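You operate a simulated robot arm through the tools that you are given. There is no shell and no other tool.

You run a simulated robot arm. Do the job below in one go: nothing can be reset, and whatever is moved stays where it is left.

JOB
Wipe up the juice drips, stand the moon cup there and fill it to about its line from the jug.
Fine: cloth and jug back, none spilt. Set down upright: what you pick out, supper jug. What is to be rubbed or washed off counts as gone when no trace of it is left.

It is judged by the outcome, as a careful person would: the job done as asked, and still so three seconds after it is handed in. It fails if anything else is knocked over, pushed out of place, dropped, spilled or broken. Flat cloth is picked up by pressing the open fingertips on it (5 to 10 N) and closing them slowly along it; thin cloth reads only 2 to 8 mm in the jaws.

ROBOT AND FRAMES
A 7-joint arm with a two-finger parallel gripper, fixed in place. Base frame: the origin is on the floor under the middle of its stand, x ahead of it, y to its left, z up; the work surface is at about z = 0.8. Lengths are in m, angles in degrees, forces in N, time in s.
With the tool pointing down near the work surface it reaches from about 0.1 to 0.66 m from the base axis. Its first joint turns from -66.0 to 66.0 degrees. Payload 1.57 kg.
The TCP is the grasp point between the finger pads, 0.03 m short of the fingertips. In the tool frame z runs along the fingers and y along their closing line. Largest opening 0.08 m; finger width 0.017, thickness 0.012; the body of the gripper, 0.04 by 0.082 m, starts 0.08 m behind the TCP.
Orientation is that of the tool frame in the base frame, as a unit quaternion [x, y, z, w]. With the fingers straight down and closing along the base's y, the tool's x points along the base's -x, its y along +y and its z along -z.

CONTROLS
- The arm moves only by the tool arm_command. Its argument "deltas" is a list of rows, each an object (a shift or turn left out is 0, a gripper value left out holds the last) with "slide": the shift along the base's x, y, z in units of 250 mm (1.0 is 250 mm), a list of three; "turn": the turn, a rotation vector about the base's x, y, z in units of 180 degrees (1.0 is 180 degrees), a list of three; "hand": the gripper command, from -1 (fully open) to 1 (shut), values between in proportion. In form: [{"slide": [tx, ty, tz], "turn": [rx, ry, rz], "hand": hand}, ...]. A call has 1 to 20 rows; each row is the pose to reach, as a shift and turn from the pose commanded when the call began. A call with a number of a shift or a turn outside -1 to 1 is refused whole. A row lasts 0.2 s, in which the tool goes at most 0.05 m and 8.6 degrees; a call with a longer step from one row to the next is refused whole, and so is a gripper value outside its range. Where a pose cannot be reached the arm comes as near as it can. A force on the tool above 40 N (or 10 N above the force at the start of the call, whichever is more), or a blocked arm, ends the call early, and 0.2 s more pass. The fingers move at their own pace (about 0.072 m/s each) and stop on an object; they squeeze with about 37 N. The grip force told is the motor's: it shows also when the fingers shut on nothing. Time passes only in rows, and 0.2 s behind the last, so rows that repeat a pose let the fingers close. It gives the time, the measured TCP pose, the force on the tool (base axes), the opening and the grip force at its end, in the units of the frame above (readings bear some noise), with the torque about the TCP (base axes, N m) and any sound that the robot's microphone picked up.
- Cameras (640 x 400 px; columns grow to the right, rows downward): "scene" is fixed at [0.0664, 0.453, 1.4244]; the picture's right is [-0.64, -0.77, 0.00], its down [-0.49, 0.41, -0.77] and it looks along [0.59, -0.49, -0.64] (base axes); focal length 288 px, centre (320, 200). "wrist" rides on the gripper at [0.072, -0.007, -0.122] in the tool frame; the picture's right is [0.09, 1.00, 0.00], its down [-0.84, 0.08, -0.54] and it looks along [-0.54, 0.05, 0.84] (tool axes); focal length 238 px, centre (320, 200). There is no depth. A picture from a camera that has moved, and an enlarged one, comes with that camera's place and axes in the base frame and with its lens. The place of the scene camera against the robot may be out by one fixed shift of up to 0.012 m in any direction.
- get_image(camera): a new picture of that camera. It takes no simulated time.
- zoom(camera, box): a new picture of the part [left, top, right, bottom] of that camera's present view, enlarged. It takes no simulated time.
- sign_off(): hands the job in; it is judged then, once.

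Nothing tells you positions but the pictures and the camera data. Unless the task says otherwise, let go and move clear before handing in.

The tools are called by a JSON object that holds its "fn" and its "kwargs". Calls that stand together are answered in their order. arm_command: Moves the arm, as the interface text tells. Its arguments: {"type":"object","properties":{"deltas":{"type":"array"}},"required":["deltas"]} The other tools are called the same way: get_image (camera) takes a picture; zoom (camera, box) takes an enlarged picture of a part of a camera's view; sign_off () hands the job in.

At the start:

```text
clock: 0.0
tool_pos: [0.3828, 0.0658, 1.2104]
ee_rot: [0.0, 1.0, 0.0, 0.001]
contact_force: [-0.4, -0.1, 0.1]
moment: [-0.03, 0.04, 0.0]
finger_gap: 0.0801
grasp_force: 0.0
```

scene: 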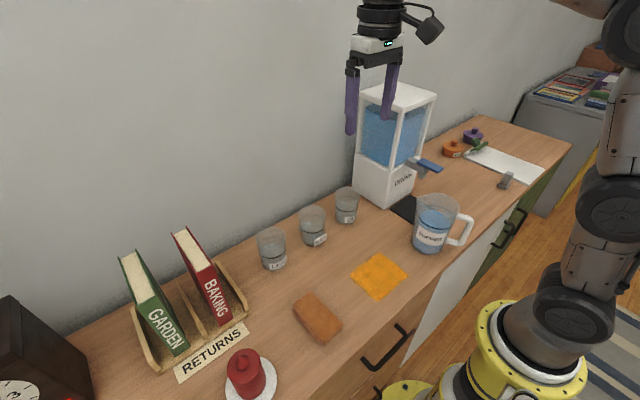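
wrist: 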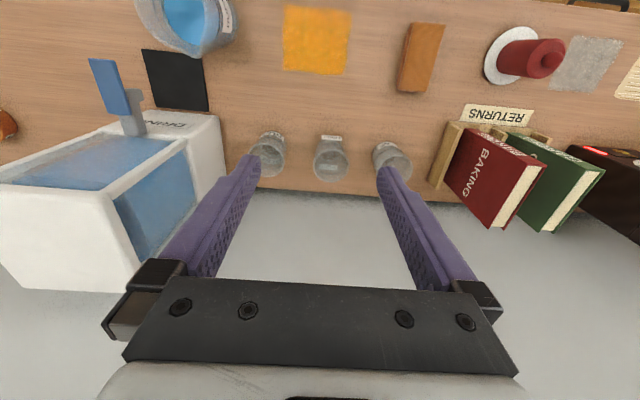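

I see a counter with a drinks dispenser, three small cups, a jug labelled something like "SUPPER", an orange cloth, a sponge-like block, a red thing on a coaster and a bookend. I'll zoom in to identify the labels, the drips and the cloth before moving.

{"fn": "zoom", "kwargs": {"camera": "scene", "box": [230, 170, 390, 290]}}

{"fn": "zoom", "kwargs": {"camera": "scene", "box": [360, 150, 520, 270]}}

{"fn": "zoom", "kwargs": {"camera": "scene", "box": [200, 260, 440, 400]}}

{"fn": "zoom", "kwargs": {"camera": "scene", "box": [420, 100, 580, 220]}}

{"fn": "zoom", "kwargs": {"camera": "wrist", "box": [130, 0, 450, 190]}}

{"fn": "zoom", "kwargs": {"camera": "wrist", "box": [380, 0, 640, 200]}}

```text
3.33 times, centred on (310, 230) of scene
camera zoom: at [0.0664, 0.453, 1.4244], right [-0.64, -0.77, 0.0], down [-0.49, 0.41, -0.77], along [0.59, -0.49, -0.64], focal length 960 px, centre (353, 100)
```

zoom: 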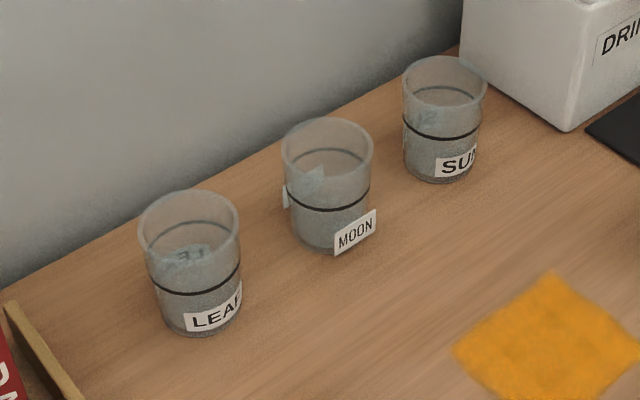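

```text
3.33 times, centred on (440, 210) of scene
camera zoom: at [0.0664, 0.453, 1.4244], right [-0.64, -0.77, 0.0], down [-0.49, 0.41, -0.77], along [0.59, -0.49, -0.64], focal length 960 px, centre (-80, 167)
```

zoom: 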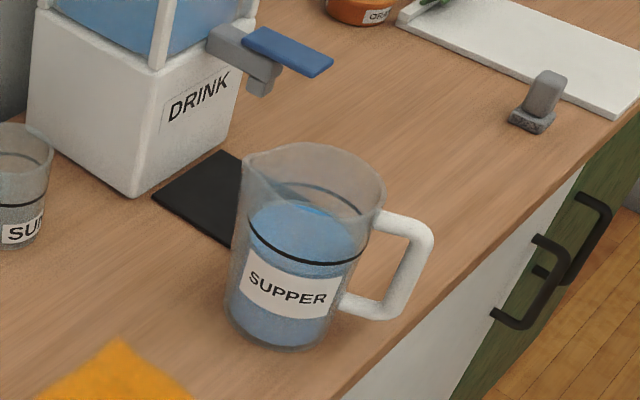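

```text
2.67 times, centred on (320, 330) of scene
camera zoom: at [0.0664, 0.453, 1.4244], right [-0.64, -0.77, 0.0], down [-0.49, 0.41, -0.77], along [0.59, -0.49, -0.64], focal length 768 px, centre (320, -147)
```

zoom: 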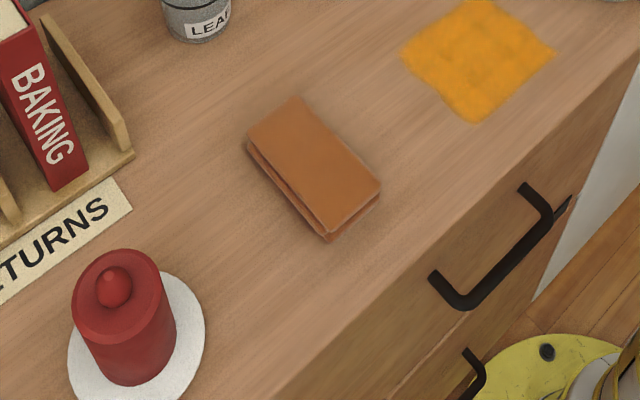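

```text
3.33 times, centred on (500, 160) of scene
camera zoom: at [0.0664, 0.453, 1.4244], right [-0.64, -0.77, 0.0], down [-0.49, 0.41, -0.77], along [0.59, -0.49, -0.64], focal length 960 px, centre (-280, 333)
```

zoom: 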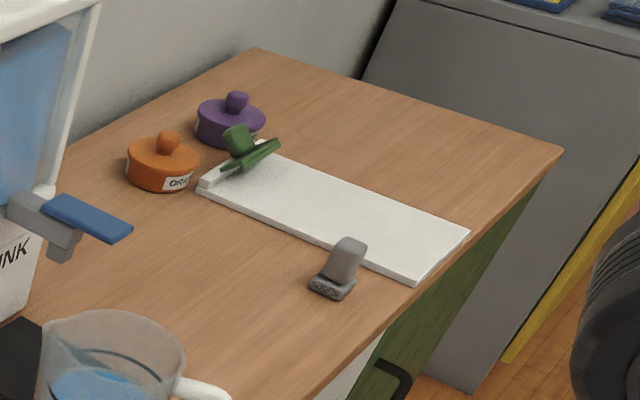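

```text
2.00 times, centred on (290, 95) of wrist
camera zoom: at [0.3099, 0.0601, 1.3335], right [-0.09, 1.0, 0.0], down [0.84, 0.08, 0.54], along [0.54, 0.05, -0.84], focal length 477 px, centre (380, 410)
```

zoom: 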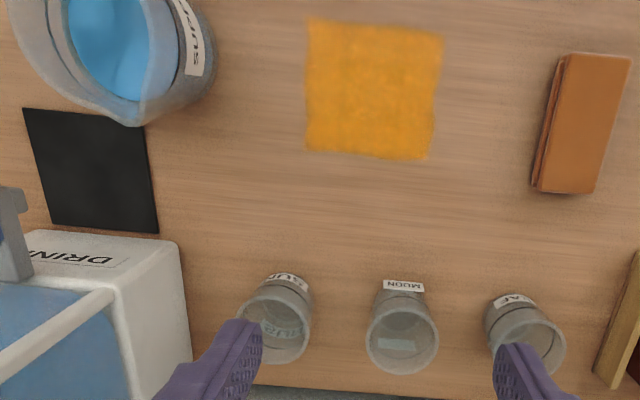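

```text
2.00 times, centred on (510, 100) of wrist
camera zoom: at [0.3099, 0.0601, 1.3335], right [-0.09, 1.0, 0.0], down [0.84, 0.08, 0.54], along [0.54, 0.05, -0.84], focal length 477 px, centre (-60, 400)
```

zoom: 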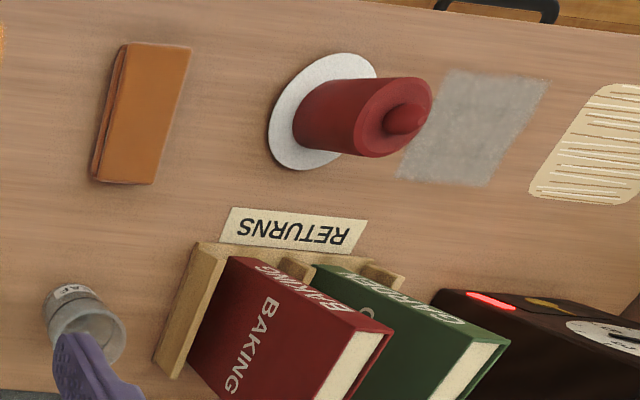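

The yellow-orange square looks like a thin cloth at about (0.30, 0.05), and the moon cup is the middle of three by the wall. I have not found the drips yet, so I'll zoom in on more of the counter before moving anything.

{"fn": "zoom", "kwargs": {"camera": "scene", "box": [440, 120, 520, 170]}}

{"fn": "zoom", "kwargs": {"camera": "scene", "box": [480, 140, 580, 200]}}

{"fn": "zoom", "kwargs": {"camera": "scene", "box": [340, 180, 440, 300]}}

{"fn": "zoom", "kwargs": {"camera": "scene", "box": [0, 280, 200, 400]}}

{"fn": "zoom", "kwargs": {"camera": "wrist", "box": [0, 0, 160, 160]}}

{"fn": "zoom", "kwargs": {"camera": "wrist", "box": [540, 0, 640, 100]}}

```text
8.00 times, centred on (480, 145) of scene
camera zoom: at [0.0664, 0.453, 1.4244], right [-0.64, -0.77, 0.0], down [-0.49, 0.41, -0.77], along [0.59, -0.49, -0.64], focal length 2305 px, centre (-960, 640)
```

zoom: 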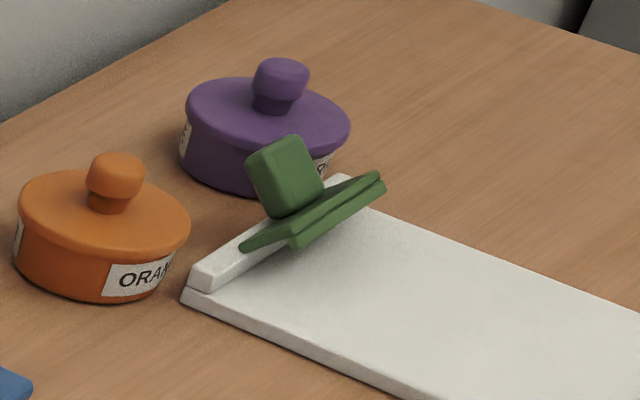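

```text
6.40 times, centred on (530, 170) of scene
camera zoom: at [0.0664, 0.453, 1.4244], right [-0.64, -0.77, 0.0], down [-0.49, 0.41, -0.77], along [0.59, -0.49, -0.64], focal length 1844 px, centre (-1024, 392)
```

zoom: 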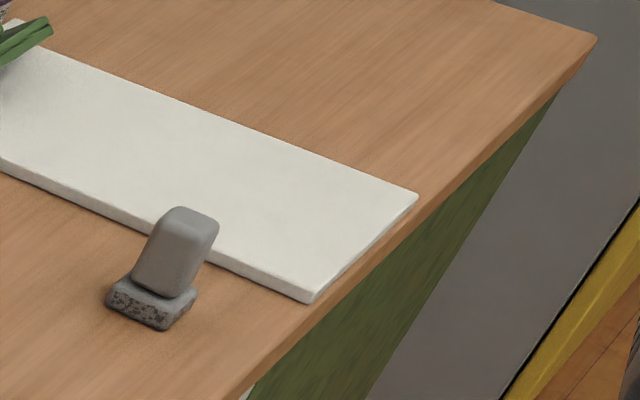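

```text
3.33 times, centred on (390, 240) of scene
camera zoom: at [0.0664, 0.453, 1.4244], right [-0.64, -0.77, 0.0], down [-0.49, 0.41, -0.77], along [0.59, -0.49, -0.64], focal length 960 px, centre (87, 67)
```

zoom: 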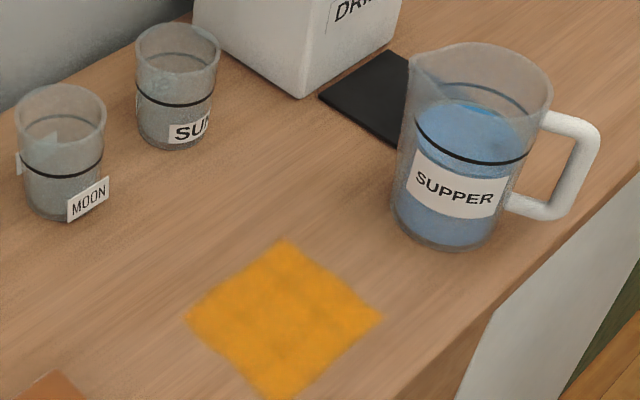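

```text
3.20 times, centred on (100, 340) of scene
camera zoom: at [0.0664, 0.453, 1.4244], right [-0.64, -0.77, 0.0], down [-0.49, 0.41, -0.77], along [0.59, -0.49, -0.64], focal length 922 px, centre (1024, -248)
```

zoom: 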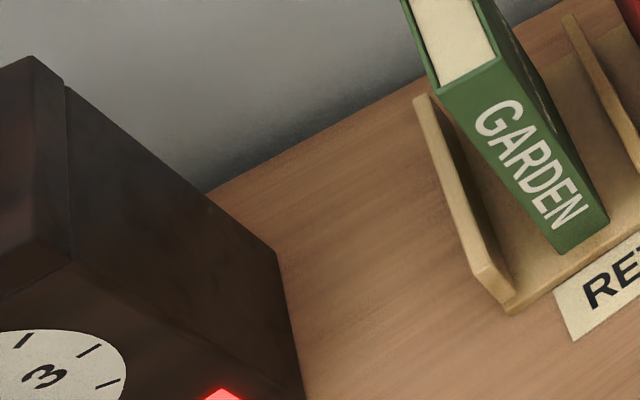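

```text
2.50 times, centred on (80, 80) of wrist
camera zoom: at [0.3099, 0.0601, 1.3335], right [-0.09, 1.0, 0.0], down [0.84, 0.08, 0.54], along [0.54, 0.05, -0.84], focal length 596 px, centre (920, 500)
```

zoom: 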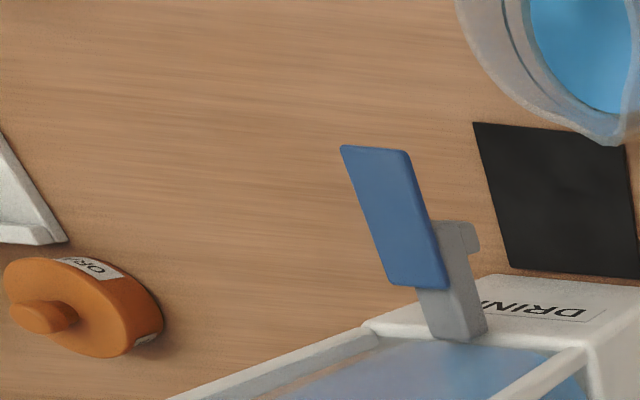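

```text
4.00 times, centred on (590, 50) of wrist
camera zoom: at [0.3099, 0.0601, 1.3335], right [-0.09, 1.0, 0.0], down [0.84, 0.08, 0.54], along [0.54, 0.05, -0.84], focal length 953 px, centre (-760, 800)
```

zoom: 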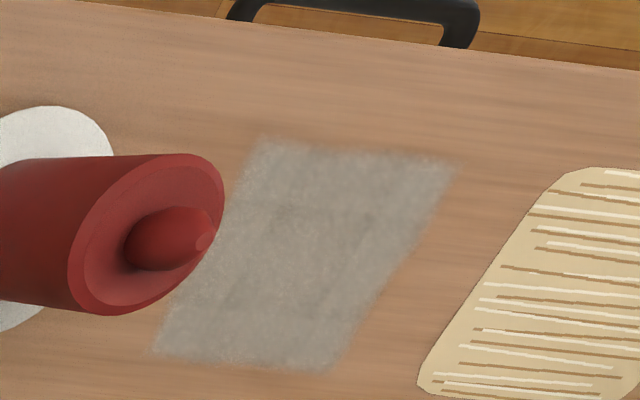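

No drips show from these views: the counter looks clean apart from a yellow cloth, and a grey cloth further left at about (0.28, 0.64). I'll move the wrist camera, high and clear, towards the right side to look behind the jug and dispenser.

{"fn": "arm_command", "kwargs": {"deltas": [{"slide": [-0.06, -0.12, 0.03], "hand": -1}, {"slide": [-0.12, -0.25, 0.06]}, {"slide": [-0.19, -0.37, 0.09]}, {"slide": [-0.25, -0.5, 0.12]}, {"slide": [-0.31, -0.62, 0.15]}, {"slide": [-0.37, -0.75, 0.18]}, {"slide": [-0.44, -0.87, 0.2]}, {"slide": [-0.5, -1.0, 0.2]}, {"slide": [-0.5, -1.0, 0.2]}]}}

```text
clock: 2.0
tool_pos: [0.257, -0.1857, 1.2619]
ee_rot: [0.0, 1.0, 0.0, 0.0]
contact_force: [-0.7, 0.4, -0.2]
moment: [0.03, -0.02, -0.01]
finger_gap: 0.0804
grasp_force: 0.0
```

The arm is now at about (0.257, -0.186, 1.262), high over the right part of the counter. I'll look from both cameras.

{"fn": "get_image", "kwargs": {"camera": "wrist"}}

{"fn": "get_image", "kwargs": {"camera": "scene"}}

```text
taken
camera wrist: at [0.1848, -0.1918, 1.3845], right [-0.09, 1.0, 0.0], down [0.84, 0.08, 0.54], along [0.54, 0.05, -0.84], focal length 238 px, centre (320, 200)
```

wrist: 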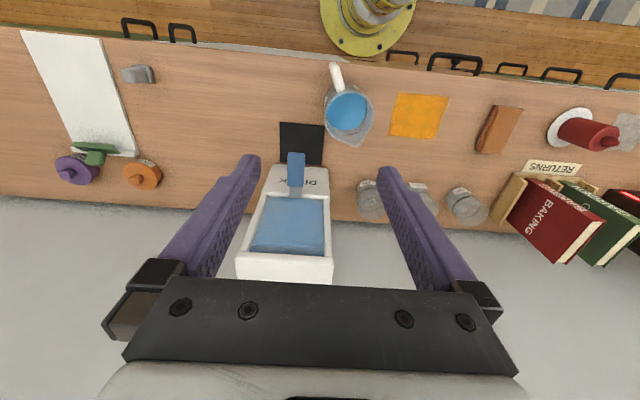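

```text
taken
```

scene: 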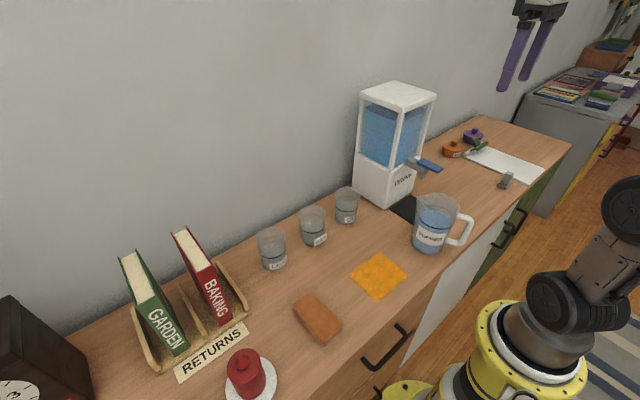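

The whole right part of the counter is in view now. I'll zoom in to find drips on the wood, tray and board.

{"fn": "zoom", "kwargs": {"camera": "wrist", "box": [0, 20, 160, 120]}}

{"fn": "zoom", "kwargs": {"camera": "wrist", "box": [120, 40, 280, 140]}}

{"fn": "zoom", "kwargs": {"camera": "wrist", "box": [240, 60, 400, 200]}}

{"fn": "zoom", "kwargs": {"camera": "wrist", "box": [380, 60, 540, 200]}}

{"fn": "zoom", "kwargs": {"camera": "wrist", "box": [520, 60, 640, 200]}}

{"fn": "zoom", "kwargs": {"camera": "wrist", "box": [0, 100, 240, 220]}}

```text
4.00 times, centred on (80, 70) of wrist
camera zoom: at [0.1848, -0.1918, 1.3845], right [-0.09, 1.0, 0.0], down [0.84, 0.08, 0.54], along [0.54, 0.05, -0.84], focal length 953 px, centre (1280, 720)
```

zoom: 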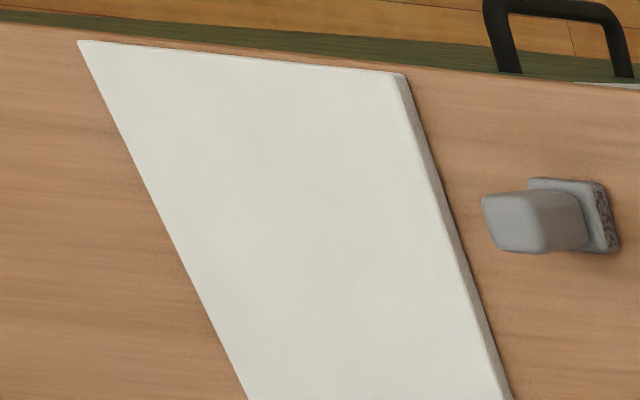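

```text
4.00 times, centred on (200, 90) of wrist
camera zoom: at [0.1848, -0.1918, 1.3845], right [-0.09, 1.0, 0.0], down [0.84, 0.08, 0.54], along [0.54, 0.05, -0.84], focal length 953 px, centre (800, 640)
```

zoom: 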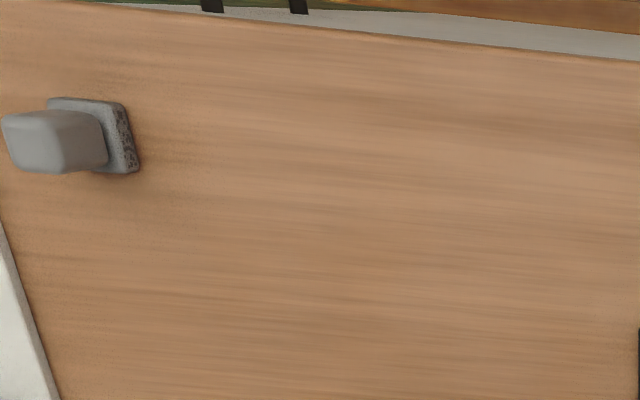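

```text
2.86 times, centred on (320, 130) of wrist
camera zoom: at [0.1848, -0.1918, 1.3845], right [-0.09, 1.0, 0.0], down [0.84, 0.08, 0.54], along [0.54, 0.05, -0.84], focal length 681 px, centre (320, 400)
```

zoom: 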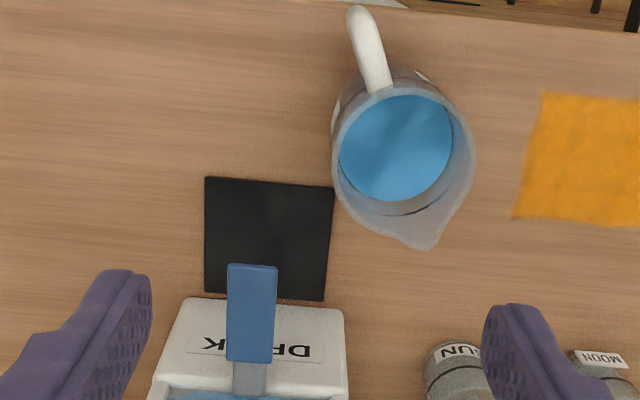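

```text
2.86 times, centred on (460, 130) of wrist
camera zoom: at [0.1848, -0.1918, 1.3845], right [-0.09, 1.0, 0.0], down [0.84, 0.08, 0.54], along [0.54, 0.05, -0.84], focal length 681 px, centre (-80, 400)
```

zoom: 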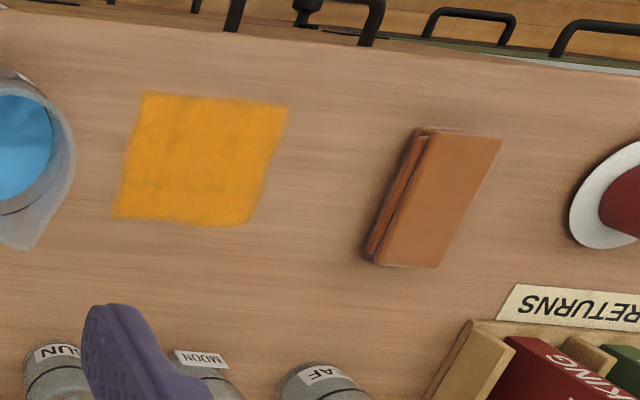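

```text
2.86 times, centred on (580, 130) of wrist
camera zoom: at [0.1848, -0.1918, 1.3845], right [-0.09, 1.0, 0.0], down [0.84, 0.08, 0.54], along [0.54, 0.05, -0.84], focal length 681 px, centre (-423, 400)
```

zoom: 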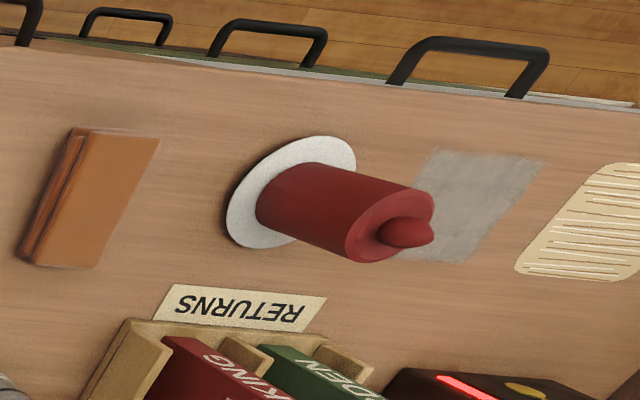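

```text
2.67 times, centred on (120, 160) of wrist
camera zoom: at [0.1848, -0.1918, 1.3845], right [-0.09, 1.0, 0.0], down [0.84, 0.08, 0.54], along [0.54, 0.05, -0.84], focal length 636 px, centre (853, 307)
```

zoom: 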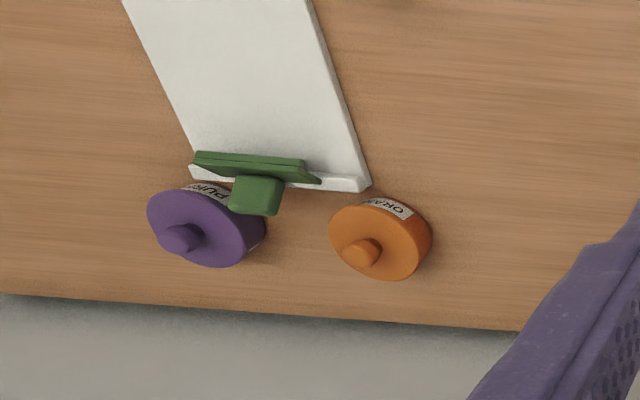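

Still no drips, only the cloths, a folded brown thing and a red candle. The left end of the counter has not been seen from above, so I'll swing the wrist camera over there.

{"fn": "arm_command", "kwargs": {"deltas": [{"slide": [0, 0.17, 0]}, {"slide": [0, 0.34, 0]}, {"slide": [0, 0.5, 0]}, {"slide": [0, 0.67, 0]}, {"slide": [0, 0.84, 0]}, {"slide": [0, 1.0, 0]}]}}

{"fn": "arm_command", "kwargs": {"deltas": [{"slide": [0, 0.17, 0]}, {"slide": [0, 0.34, 0]}, {"slide": [0, 0.5, 0]}, {"slide": [0, 0.67, 0]}, {"slide": [0, 0.84, 0]}, {"slide": [0, 1.0, 0]}, {"slide": [0, 1.0, 0]}]}}

{"fn": "get_image", "kwargs": {"camera": "wrist"}}

{"fn": "get_image", "kwargs": {"camera": "scene"}}

```text
clock: 3.4
tool_pos: [0.2568, 0.0662, 1.2623]
ee_rot: [0.001, 1.0, 0.0, 0.0]
contact_force: [-0.2, 0.5, 0.5]
moment: [0.04, 0.0, 0.02]
finger_gap: 0.0799
grasp_force: 0.1
```

```text
clock: 5.0
tool_pos: [0.2573, 0.3171, 1.2598]
ee_rot: [0.0, 1.0, 0.0, -0.001]
contact_force: [-0.2, 0.4, 0.2]
moment: [-0.01, -0.06, -0.02]
finger_gap: 0.0803
grasp_force: 0.0
```

```text
taken
camera wrist: at [0.1848, 0.3116, 1.3821], right [-0.09, 1.0, 0.0], down [0.84, 0.08, 0.54], along [0.54, 0.05, -0.84], focal length 238 px, centre (320, 200)
```

wrist: 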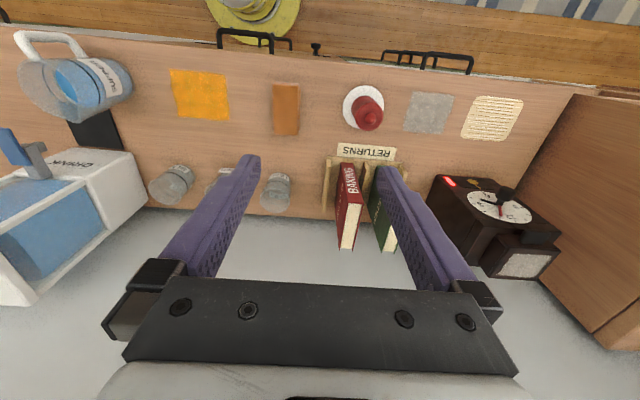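

```text
taken
```

scene: 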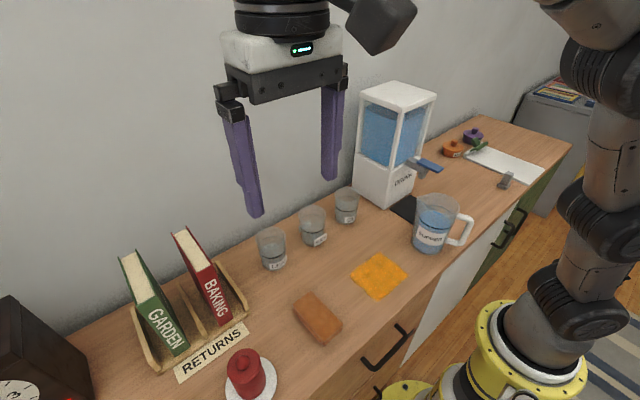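

{"fn": "zoom", "kwargs": {"camera": "wrist", "box": [320, 60, 480, 180]}}

{"fn": "zoom", "kwargs": {"camera": "wrist", "box": [440, 60, 600, 180]}}

{"fn": "zoom", "kwargs": {"camera": "wrist", "box": [140, 50, 320, 170]}}

{"fn": "zoom", "kwargs": {"camera": "wrist", "box": [0, 20, 160, 160]}}

{"fn": "zoom", "kwargs": {"camera": "scene", "box": [330, 240, 430, 310]}}

{"fn": "zoom", "kwargs": {"camera": "scene", "box": [280, 280, 360, 350]}}

```text
3.33 times, centred on (400, 120) of wrist
camera zoom: at [0.1848, 0.3116, 1.3821], right [-0.09, 1.0, 0.0], down [0.84, 0.08, 0.54], along [0.54, 0.05, -0.84], focal length 794 px, centre (53, 467)
```

zoom: 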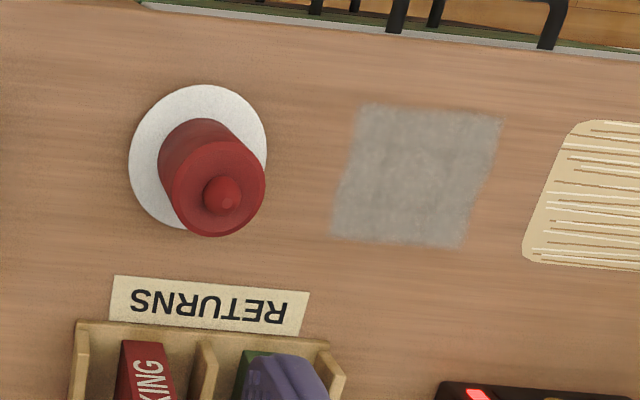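

```text
3.33 times, centred on (520, 120) of wrist
camera zoom: at [0.1848, 0.3116, 1.3821], right [-0.09, 1.0, 0.0], down [0.84, 0.08, 0.54], along [0.54, 0.05, -0.84], focal length 794 px, centre (-347, 467)
```

zoom: 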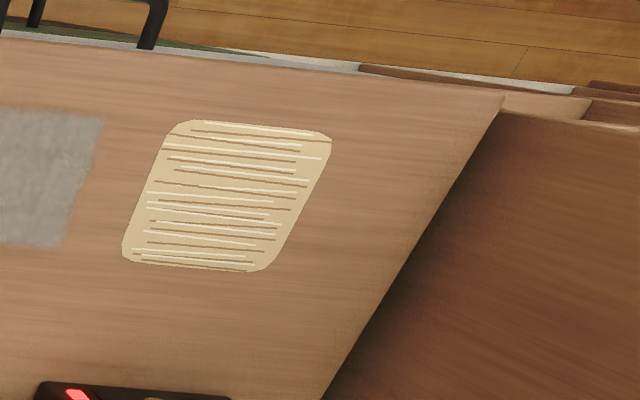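

```text
3.33 times, centred on (230, 110) of wrist
camera zoom: at [0.1848, 0.3116, 1.3821], right [-0.09, 1.0, 0.0], down [0.84, 0.08, 0.54], along [0.54, 0.05, -0.84], focal length 794 px, centre (620, 500)
```

zoom: 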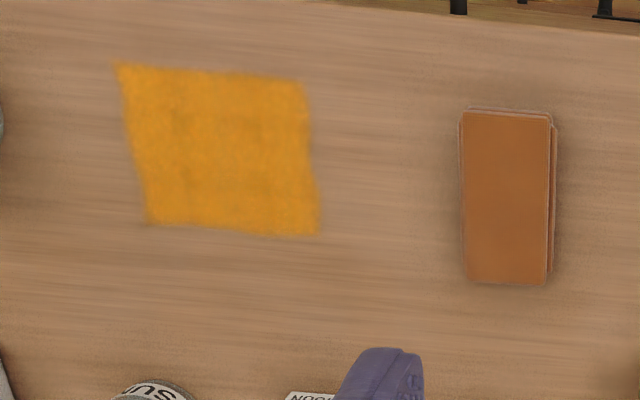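

```text
2.86 times, centred on (80, 90) of wrist
camera zoom: at [0.1848, 0.3116, 1.3821], right [-0.09, 1.0, 0.0], down [0.84, 0.08, 0.54], along [0.54, 0.05, -0.84], focal length 681 px, centre (1006, 514)
```

zoom: 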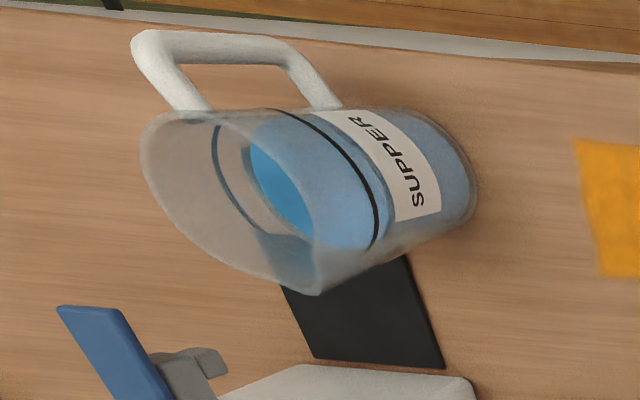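

```text
5.71 times, centred on (380, 275) of scene
camera zoom: at [0.0664, 0.453, 1.4244], right [-0.64, -0.77, 0.0], down [-0.49, 0.41, -0.77], along [0.59, -0.49, -0.64], focal length 1646 px, centre (-23, -229)
```

zoom: 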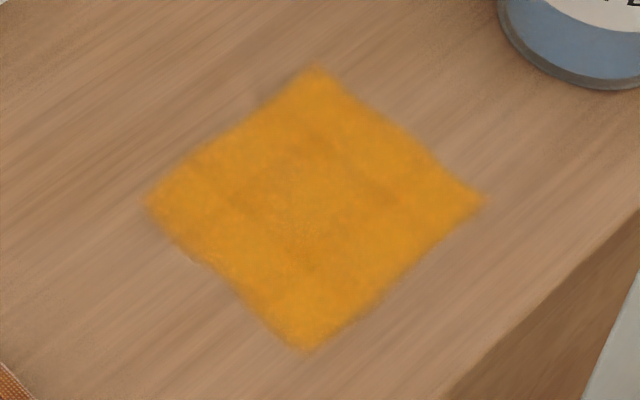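

```text
5.71 times, centred on (320, 315) of scene
camera zoom: at [0.0664, 0.453, 1.4244], right [-0.64, -0.77, 0.0], down [-0.49, 0.41, -0.77], along [0.59, -0.49, -0.64], focal length 1646 px, centre (320, -457)
```

zoom: 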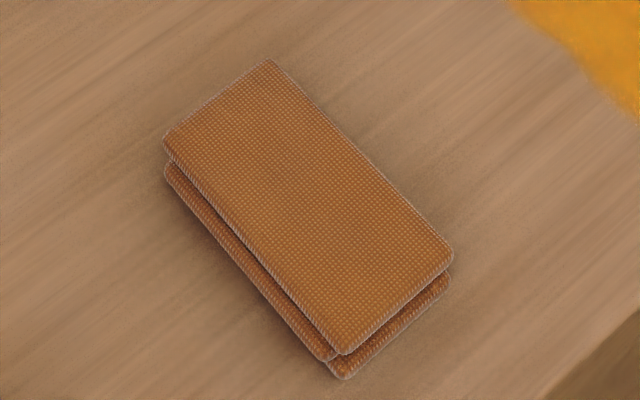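

The brown block shows a waffle weave and hem, so it is a folded cloth at about (0.315, 0.246). The orange square has blurred edges and no thickness, so it may be the juice itself rather than a cloth. I'll zoom in closely on both and on the grey patch to decide.

{"fn": "zoom", "kwargs": {"camera": "scene", "box": [345, 265, 385, 290]}}

{"fn": "zoom", "kwargs": {"camera": "scene", "box": [365, 245, 415, 275]}}

{"fn": "zoom", "kwargs": {"camera": "wrist", "box": [400, 85, 460, 135]}}

{"fn": "zoom", "kwargs": {"camera": "wrist", "box": [165, 65, 235, 125]}}

{"fn": "zoom", "kwargs": {"camera": "scene", "box": [295, 300, 345, 345]}}

```text
16.00 times, centred on (365, 278) of scene
camera zoom: at [0.0664, 0.453, 1.4244], right [-0.64, -0.77, 0.0], down [-0.49, 0.41, -0.77], along [0.59, -0.49, -0.64], focal length 4610 px, centre (-400, -1040)
```

zoom: 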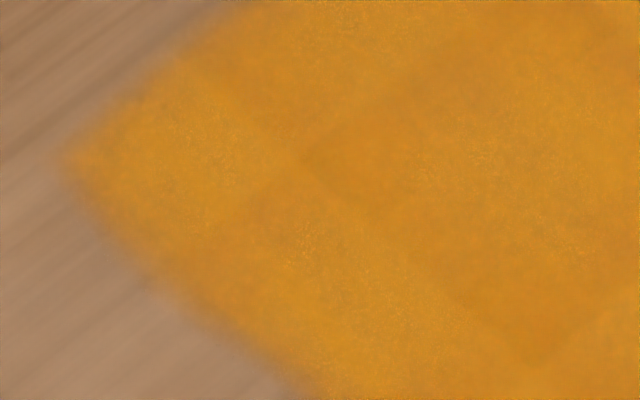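

```text
12.80 times, centred on (390, 260) of scene
camera zoom: at [0.0664, 0.453, 1.4244], right [-0.64, -0.77, 0.0], down [-0.49, 0.41, -0.77], along [0.59, -0.49, -0.64], focal length 3688 px, centre (-576, -568)
```

zoom: 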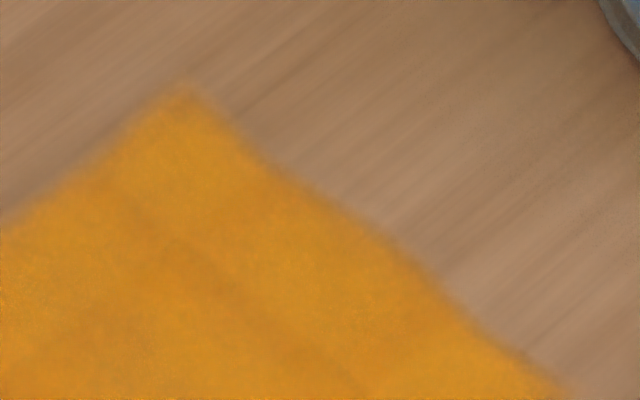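

```text
8.00 times, centred on (430, 110) of wrist
camera zoom: at [0.1848, 0.3116, 1.3821], right [-0.09, 1.0, 0.0], down [0.84, 0.08, 0.54], along [0.54, 0.05, -0.84], focal length 1907 px, centre (-560, 920)
```

zoom: 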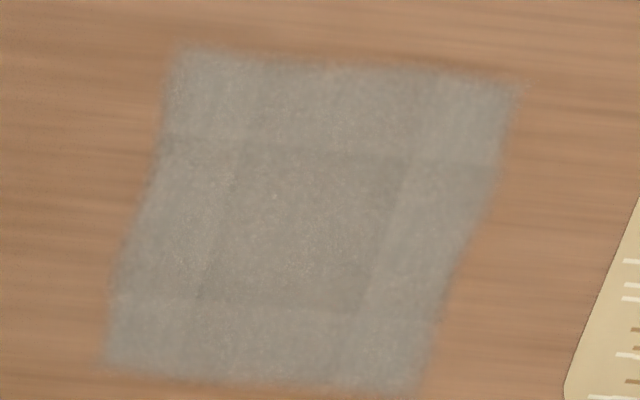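

```text
6.67 times, centred on (200, 95) of wrist
camera zoom: at [0.1848, 0.3116, 1.3821], right [-0.09, 1.0, 0.0], down [0.84, 0.08, 0.54], along [0.54, 0.05, -0.84], focal length 1589 px, centre (1120, 900)
```

zoom: 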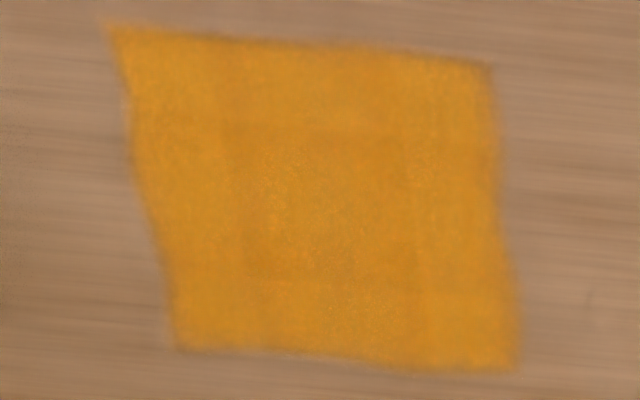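

```text
8.89 times, centred on (320, 322) of scene
camera zoom: at [0.0664, 0.453, 1.4244], right [-0.64, -0.77, 0.0], down [-0.49, 0.41, -0.77], along [0.59, -0.49, -0.64], focal length 2561 px, centre (320, -889)
```

zoom: 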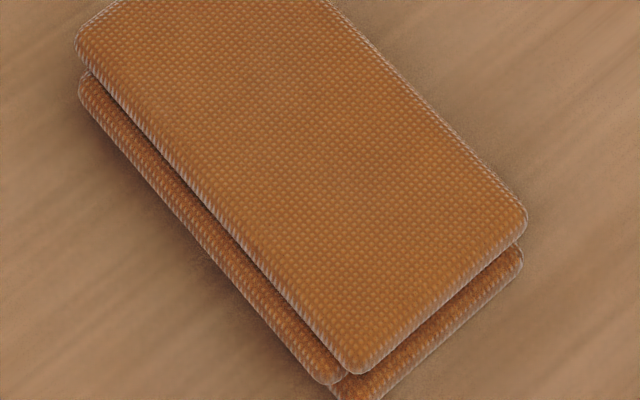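

The orange and grey patches are overlapping translucent tiles with no thickness. So I take the orange one, about 0.12 m square around (0.30, 0.05), to be the juice, and the folded waffle cloth at about (0.315, 0.246) to be the wiping cloth. I'll lower over the cloth to look closer.

{"fn": "arm_command", "kwargs": {"deltas": [{"slide": [0.04, -0.05, -0.14], "hand": -1}, {"slide": [0.08, -0.1, -0.28]}, {"slide": [0.12, -0.15, -0.42]}, {"slide": [0.16, -0.2, -0.56]}, {"slide": [0.2, -0.25, -0.7]}, {"slide": [0.232, -0.284, -0.84]}, {"slide": [0.232, -0.284, -0.84]}]}}

{"fn": "get_image", "kwargs": {"camera": "wrist"}}

{"fn": "get_image", "kwargs": {"camera": "scene"}}

```text
clock: 6.6
tool_pos: [0.3165, 0.2456, 1.052]
ee_rot: [-0.001, 1.0, 0.0, -0.001]
contact_force: [-0.1, 0.2, 0.3]
moment: [0.0, -0.02, 0.03]
finger_gap: 0.0799
grasp_force: 0.1
```

```text
taken
camera wrist: at [0.2442, 0.2393, 1.1748], right [-0.09, 1.0, 0.0], down [0.84, 0.08, 0.54], along [0.54, 0.05, -0.84], focal length 238 px, centre (320, 200)
```

wrist: 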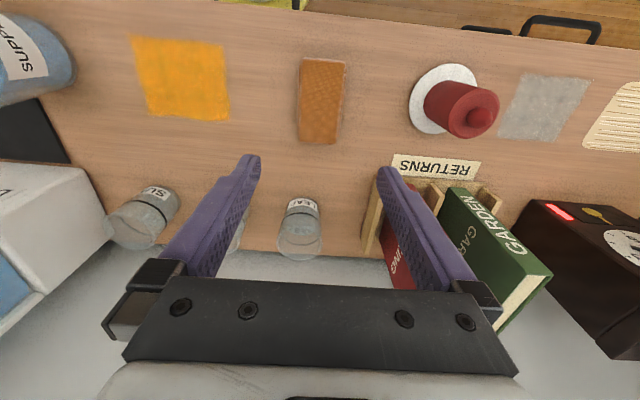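

```text
taken
```

scene: 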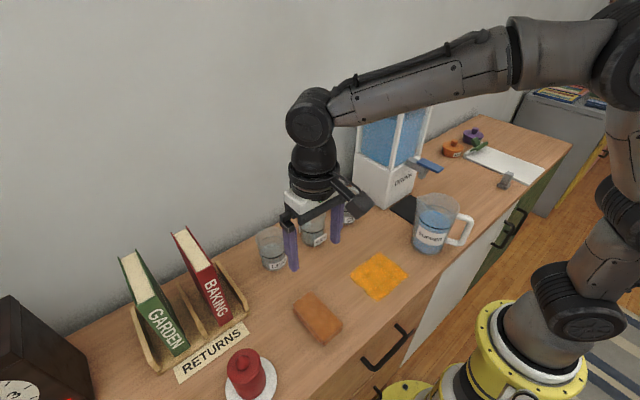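

The cloth's corners come out at x 0.257–0.368, y 0.217–0.275, square to the axes, so the fingers (closing along y) straddle it with about 1 cm each side. I'll lower to just above it and check.

{"fn": "arm_command", "kwargs": {"deltas": [{"slide": [-0.005, 0, -0.15], "hand": -1}, {"slide": [-0.01, 0, -0.3]}, {"slide": [-0.015, 0, -0.45]}, {"slide": [-0.018, 0, -0.6]}, {"slide": [-0.018, 0, -0.64]}, {"slide": [-0.018, 0, -0.64]}]}}

{"fn": "zoom", "kwargs": {"camera": "scene", "box": [250, 240, 390, 350]}}

{"fn": "get_image", "kwargs": {"camera": "wrist"}}

```text
clock: 8.0
tool_pos: [0.3114, 0.2442, 0.8923]
ee_rot: [0.0, 1.0, 0.0, 0.001]
contact_force: [-0.2, 0.3, 0.8]
moment: [0.01, 0.04, 0.01]
finger_gap: 0.08
grasp_force: 0.1
```

```text
3.64 times, centred on (320, 295) of scene
camera zoom: at [0.0664, 0.453, 1.4244], right [-0.64, -0.77, 0.0], down [-0.49, 0.41, -0.77], along [0.59, -0.49, -0.64], focal length 1048 px, centre (320, -146)
```

zoom: 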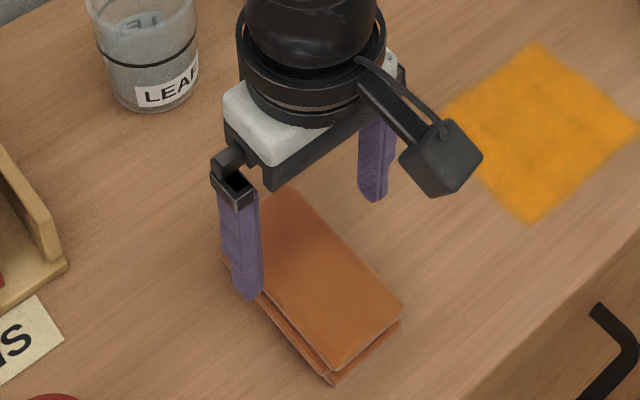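

```text
taken
camera wrist: at [0.2394, 0.2386, 1.0142], right [-0.09, 1.0, 0.0], down [0.84, 0.08, 0.54], along [0.54, 0.05, -0.84], focal length 238 px, centre (320, 200)
```

wrist: 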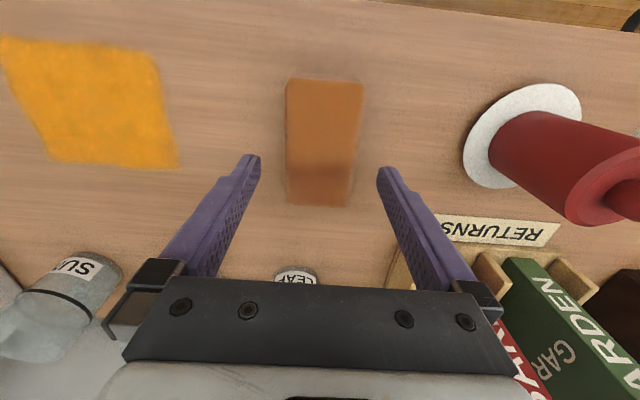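

The fingers straddle the cloth well. I'll centre by a few millimetres and lower so the fingertips stop about 7 mm above the counter, leaving the cloth's underside protruding, then close.

{"fn": "arm_command", "kwargs": {"deltas": [{"slide": [0.008, 0.006, -0.06], "hand": -1}, {"slide": [0.016, 0.01, -0.12]}, {"slide": [0.016, 0.01, -0.18]}, {"slide": [0.016, 0.01, -0.214]}, {"slide": [0.016, 0.01, -0.214]}]}}

{"fn": "zoom", "kwargs": {"camera": "scene", "box": [250, 240, 390, 350]}}

```text
clock: 9.2
tool_pos: [0.3154, 0.2473, 0.8374]
ee_rot: [0.0, 1.0, 0.0, 0.0]
contact_force: [0.3, 0.0, -0.4]
moment: [0.0, 0.01, 0.01]
finger_gap: 0.0801
grasp_force: 0.1
```

```text
3.64 times, centred on (320, 295) of scene
camera zoom: at [0.0664, 0.453, 1.4244], right [-0.64, -0.77, 0.0], down [-0.49, 0.41, -0.77], along [0.59, -0.49, -0.64], focal length 1048 px, centre (320, -146)
```

zoom: 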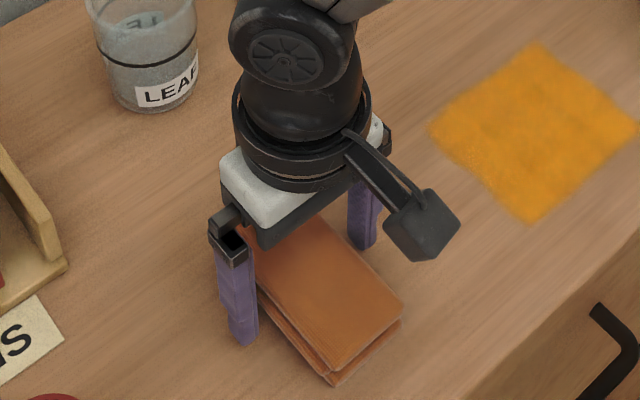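

The fingers are down on both sides of the cloth at the right height. I'll close gradually and read the gap.

{"fn": "arm_command", "kwargs": {"deltas": [{"hand": -0.6}, {"hand": -0.4}, {"hand": -0.2}, {"hand": 0}, {"hand": 0}]}}

```text
clock: 10.4
tool_pos: [0.3141, 0.247, 0.8371]
ee_rot: [-0.001, 1.0, 0.0, 0.0]
contact_force: [-0.7, -0.4, -0.5]
moment: [0.04, -0.01, 0.0]
finger_gap: 0.0638
grasp_force: 36.2
```

The jaws stopped at 64 mm with full grip force, so the cloth is held as a firm pad. I'll lift it slightly and check.

{"fn": "arm_command", "kwargs": {"deltas": [{"slide": [0, 0, 0.04], "hand": 0.3}, {"slide": [0, 0, 0.1], "hand": 0.3}, {"slide": [0, 0, 0.16], "hand": 0.3}, {"slide": [0, 0, 0.2], "hand": 0.3}, {"slide": [0, 0, 0.2], "hand": 0.3}]}}

{"fn": "zoom", "kwargs": {"camera": "scene", "box": [250, 220, 410, 350]}}

```text
clock: 11.6
tool_pos: [0.3143, 0.2474, 0.8879]
ee_rot: [0.001, 1.0, 0.0, 0.0]
contact_force: [-0.3, -0.1, 0.9]
moment: [-0.01, -0.02, 0.03]
finger_gap: 0.0284
grasp_force: 0.1
```

```text
3.08 times, centred on (330, 285) of scene
camera zoom: at [0.0664, 0.453, 1.4244], right [-0.64, -0.77, 0.0], down [-0.49, 0.41, -0.77], along [0.59, -0.49, -0.64], focal length 886 px, centre (289, -62)
```

zoom: 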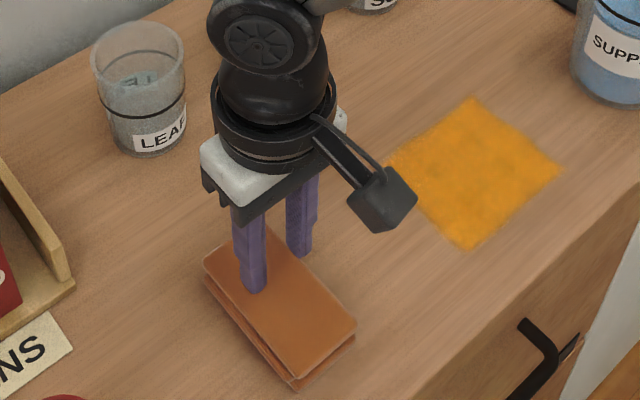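

The cloth slipped out of the fingertips and stayed on the counter, so the grip was too shallow. I'll look at its height more carefully before gripping deeper.

{"fn": "zoom", "kwargs": {"camera": "scene", "box": [290, 285, 350, 350]}}

{"fn": "get_image", "kwargs": {"camera": "wrist"}}

```text
6.15 times, centred on (320, 318) of scene
camera zoom: at [0.0664, 0.453, 1.4244], right [-0.64, -0.77, 0.0], down [-0.49, 0.41, -0.77], along [0.59, -0.49, -0.64], focal length 1773 px, centre (320, -523)
```

zoom: 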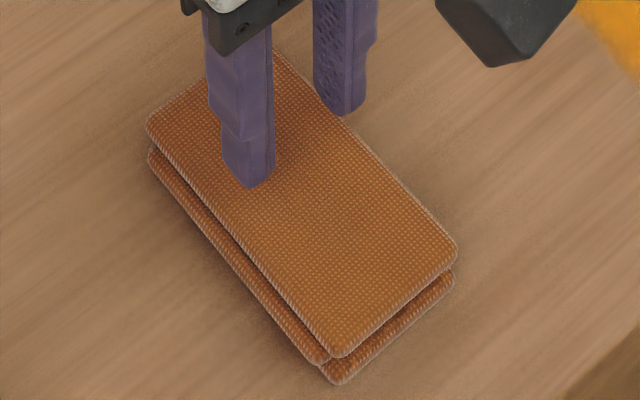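

```text
taken
camera wrist: at [0.2423, 0.2418, 1.0099], right [-0.09, 1.0, 0.0], down [0.84, 0.08, 0.54], along [0.54, 0.05, -0.84], focal length 238 px, centre (320, 200)
```

wrist: 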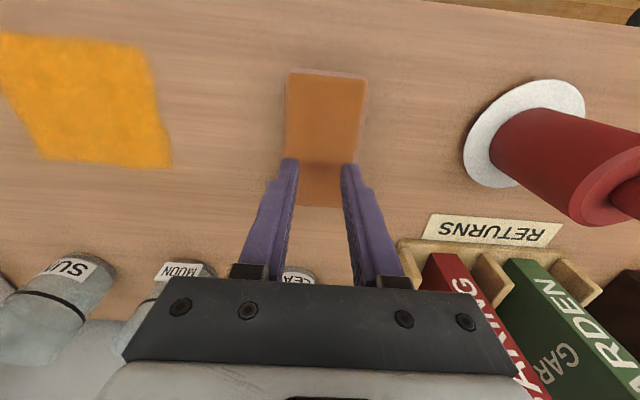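

The cloth is two stacked layers, slightly offset, about 16–18 mm thick in all; my tips only reached the upper layer. I'll open, go down until the tips are almost at the counter, and grip both layers.

{"fn": "arm_command", "kwargs": {"deltas": [{"slide": [0, 0.005, 0], "hand": -1}, {"slide": [0, 0.007, 0], "hand": -1}, {"slide": [0, 0.007, -0.08]}, {"slide": [0, 0.007, -0.16]}, {"slide": [0, 0.007, -0.2]}, {"slide": [0, 0.007, -0.212]}, {"slide": [0, 0.007, -0.22]}, {"slide": [0, 0.007, -0.22]}]}}

{"fn": "zoom", "kwargs": {"camera": "scene", "box": [280, 265, 350, 350]}}

```text
clock: 13.4
tool_pos: [0.3149, 0.2484, 0.8324]
ee_rot: [0.0, 1.0, 0.0, 0.0]
contact_force: [0.6, -0.7, -0.1]
moment: [-0.03, -0.02, 0.01]
finger_gap: 0.0799
grasp_force: 0.0
```

```text
4.71 times, centred on (315, 308) of scene
camera zoom: at [0.0664, 0.453, 1.4244], right [-0.64, -0.77, 0.0], down [-0.49, 0.41, -0.77], along [0.59, -0.49, -0.64], focal length 1356 px, centre (344, -306)
```

zoom: 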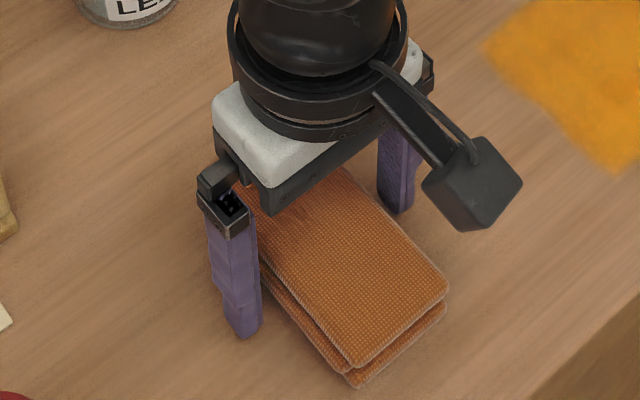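

No contact yet with tips about 2 mm off the counter. I'll close now and lift a little, holding the grip.

{"fn": "arm_command", "kwargs": {"deltas": [{"hand": -0.6}, {"hand": -0.4}, {"hand": -0.2}, {"hand": 0}, {"hand": 0.2}, {"hand": 0.2}]}}

{"fn": "arm_command", "kwargs": {"deltas": [{"slide": [0, 0, 0.01]}, {"slide": [0, 0, 0.02]}, {"slide": [0, 0, 0.03]}, {"slide": [0, 0, 0.04]}, {"slide": [0, 0, 0.06]}, {"slide": [0, 0, 0.08]}, {"slide": [0, 0, 0.08]}]}}

{"fn": "zoom", "kwargs": {"camera": "scene", "box": [280, 265, 350, 350]}}

```text
clock: 14.8
tool_pos: [0.314, 0.2487, 0.8332]
ee_rot: [0.0, 1.0, 0.0, 0.0]
contact_force: [-0.6, -0.3, 0.4]
moment: [0.01, 0.01, 0.01]
finger_gap: 0.0639
grasp_force: 36.8
```

```text
clock: 16.4
tool_pos: [0.3144, 0.2486, 0.8526]
ee_rot: [0.0, 1.0, 0.001, 0.0]
contact_force: [0.0, -0.8, -1.0]
moment: [0.0, 0.03, 0.0]
finger_gap: 0.0639
grasp_force: 37.1
```

```text
4.71 times, centred on (315, 308) of scene
camera zoom: at [0.0664, 0.453, 1.4244], right [-0.64, -0.77, 0.0], down [-0.49, 0.41, -0.77], along [0.59, -0.49, -0.64], focal length 1356 px, centre (344, -306)
```

zoom: 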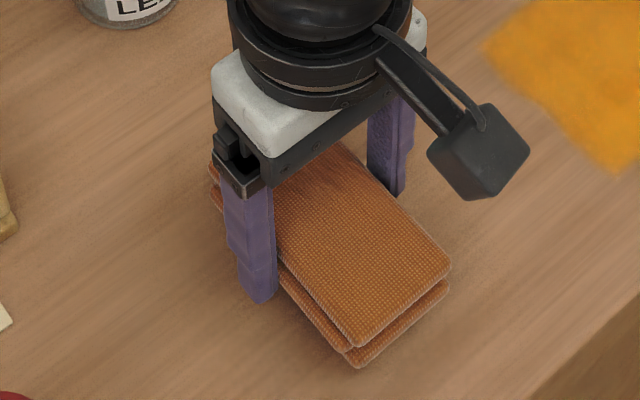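

The cloth is now held firmly at 64 mm and lifted. The juice spans about x 0.253–0.356, y −0.012–0.110, so I'll carry the cloth over its left edge and lower it to the counter.

{"fn": "arm_command", "kwargs": {"deltas": [{"slide": [-0.01, -0.05, 0.06], "hand": 0.2}, {"slide": [-0.02, -0.2, 0.08]}, {"slide": [-0.03, -0.35, 0.08]}, {"slide": [-0.042, -0.46, 0.06]}, {"slide": [-0.042, -0.494, 0.0]}, {"slide": [-0.042, -0.494, -0.04]}, {"slide": [-0.042, -0.494, -0.06]}, {"slide": [-0.042, -0.494, -0.074]}, {"slide": [-0.042, -0.494, -0.08]}]}}

{"fn": "zoom", "kwargs": {"camera": "scene", "box": [300, 220, 420, 310]}}

```text
clock: 18.4
tool_pos: [0.3046, 0.1266, 0.8327]
ee_rot: [0.0, 1.0, 0.0, -0.001]
contact_force: [-0.3, 0.6, 2.0]
moment: [-0.04, 0.13, 0.04]
finger_gap: 0.0638
grasp_force: 37.2
```

```text
4.44 times, centred on (360, 265) of scene
camera zoom: at [0.0664, 0.453, 1.4244], right [-0.64, -0.77, 0.0], down [-0.49, 0.41, -0.77], along [0.59, -0.49, -0.64], focal length 1280 px, centre (142, -89)
```

zoom: 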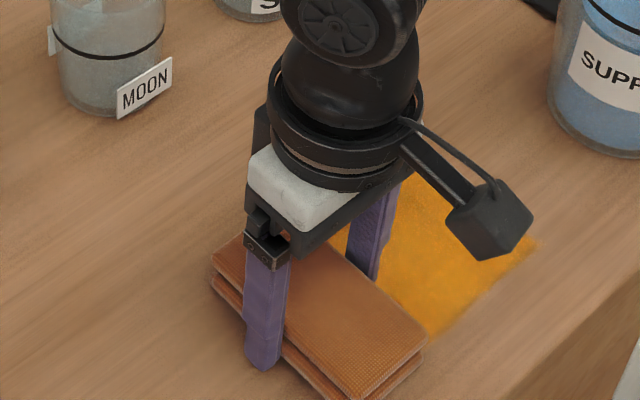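

The cloth now rests on the counter with a light 2 N. I'll press slightly more and sweep slowly across the patch towards −y, stopping well short of the jug.

{"fn": "arm_command", "kwargs": {"deltas": [{"slide": [0, 0, -0.004]}, {"slide": [0, -0.06, -0.004]}, {"slide": [0, -0.12, -0.004]}, {"slide": [0, -0.18, -0.004]}, {"slide": [0, -0.24, -0.004]}, {"slide": [0, -0.3, -0.004]}, {"slide": [0, -0.36, -0.004]}, {"slide": [0, -0.42, -0.004]}, {"slide": [0, -0.474, -0.004]}, {"slide": [0, -0.474, -0.004]}]}}

{"fn": "get_image", "kwargs": {"camera": "scene"}}

{"fn": "zoom", "kwargs": {"camera": "scene", "box": [320, 210, 460, 310]}}

```text
clock: 20.6
tool_pos: [0.3047, 0.006, 0.8324]
ee_rot: [0.0, 1.0, 0.0, 0.003]
contact_force: [2.1, 13.2, 30.3]
moment: [0.39, -0.18, 0.03]
finger_gap: 0.0637
grasp_force: 36.3
```

```text
taken
```

scene: 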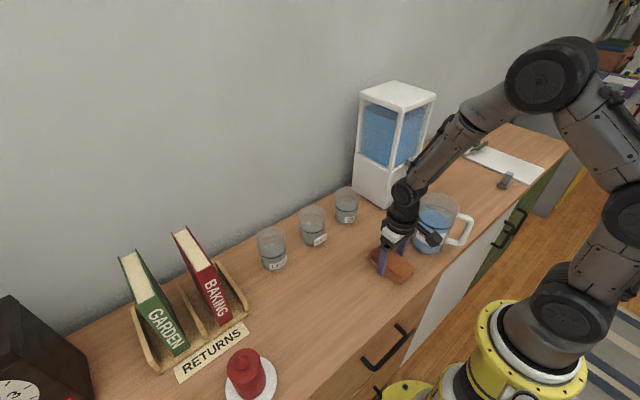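

```text
4.00 times, centred on (390, 260) of scene
camera zoom: at [0.0661, 0.4533, 1.4243], right [-0.64, -0.77, 0.0], down [-0.49, 0.41, -0.77], along [0.59, -0.49, -0.64], focal length 1152 px, centre (40, -40)
```

zoom: 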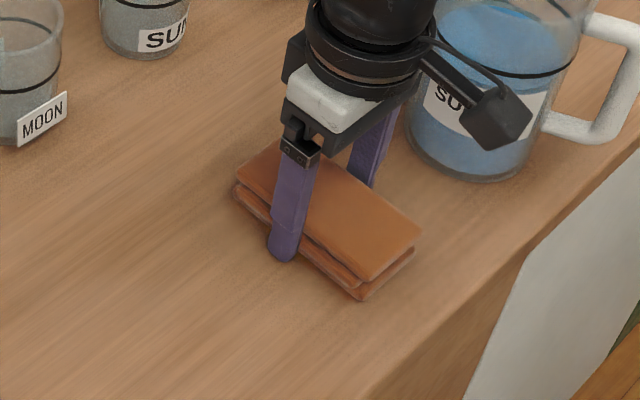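

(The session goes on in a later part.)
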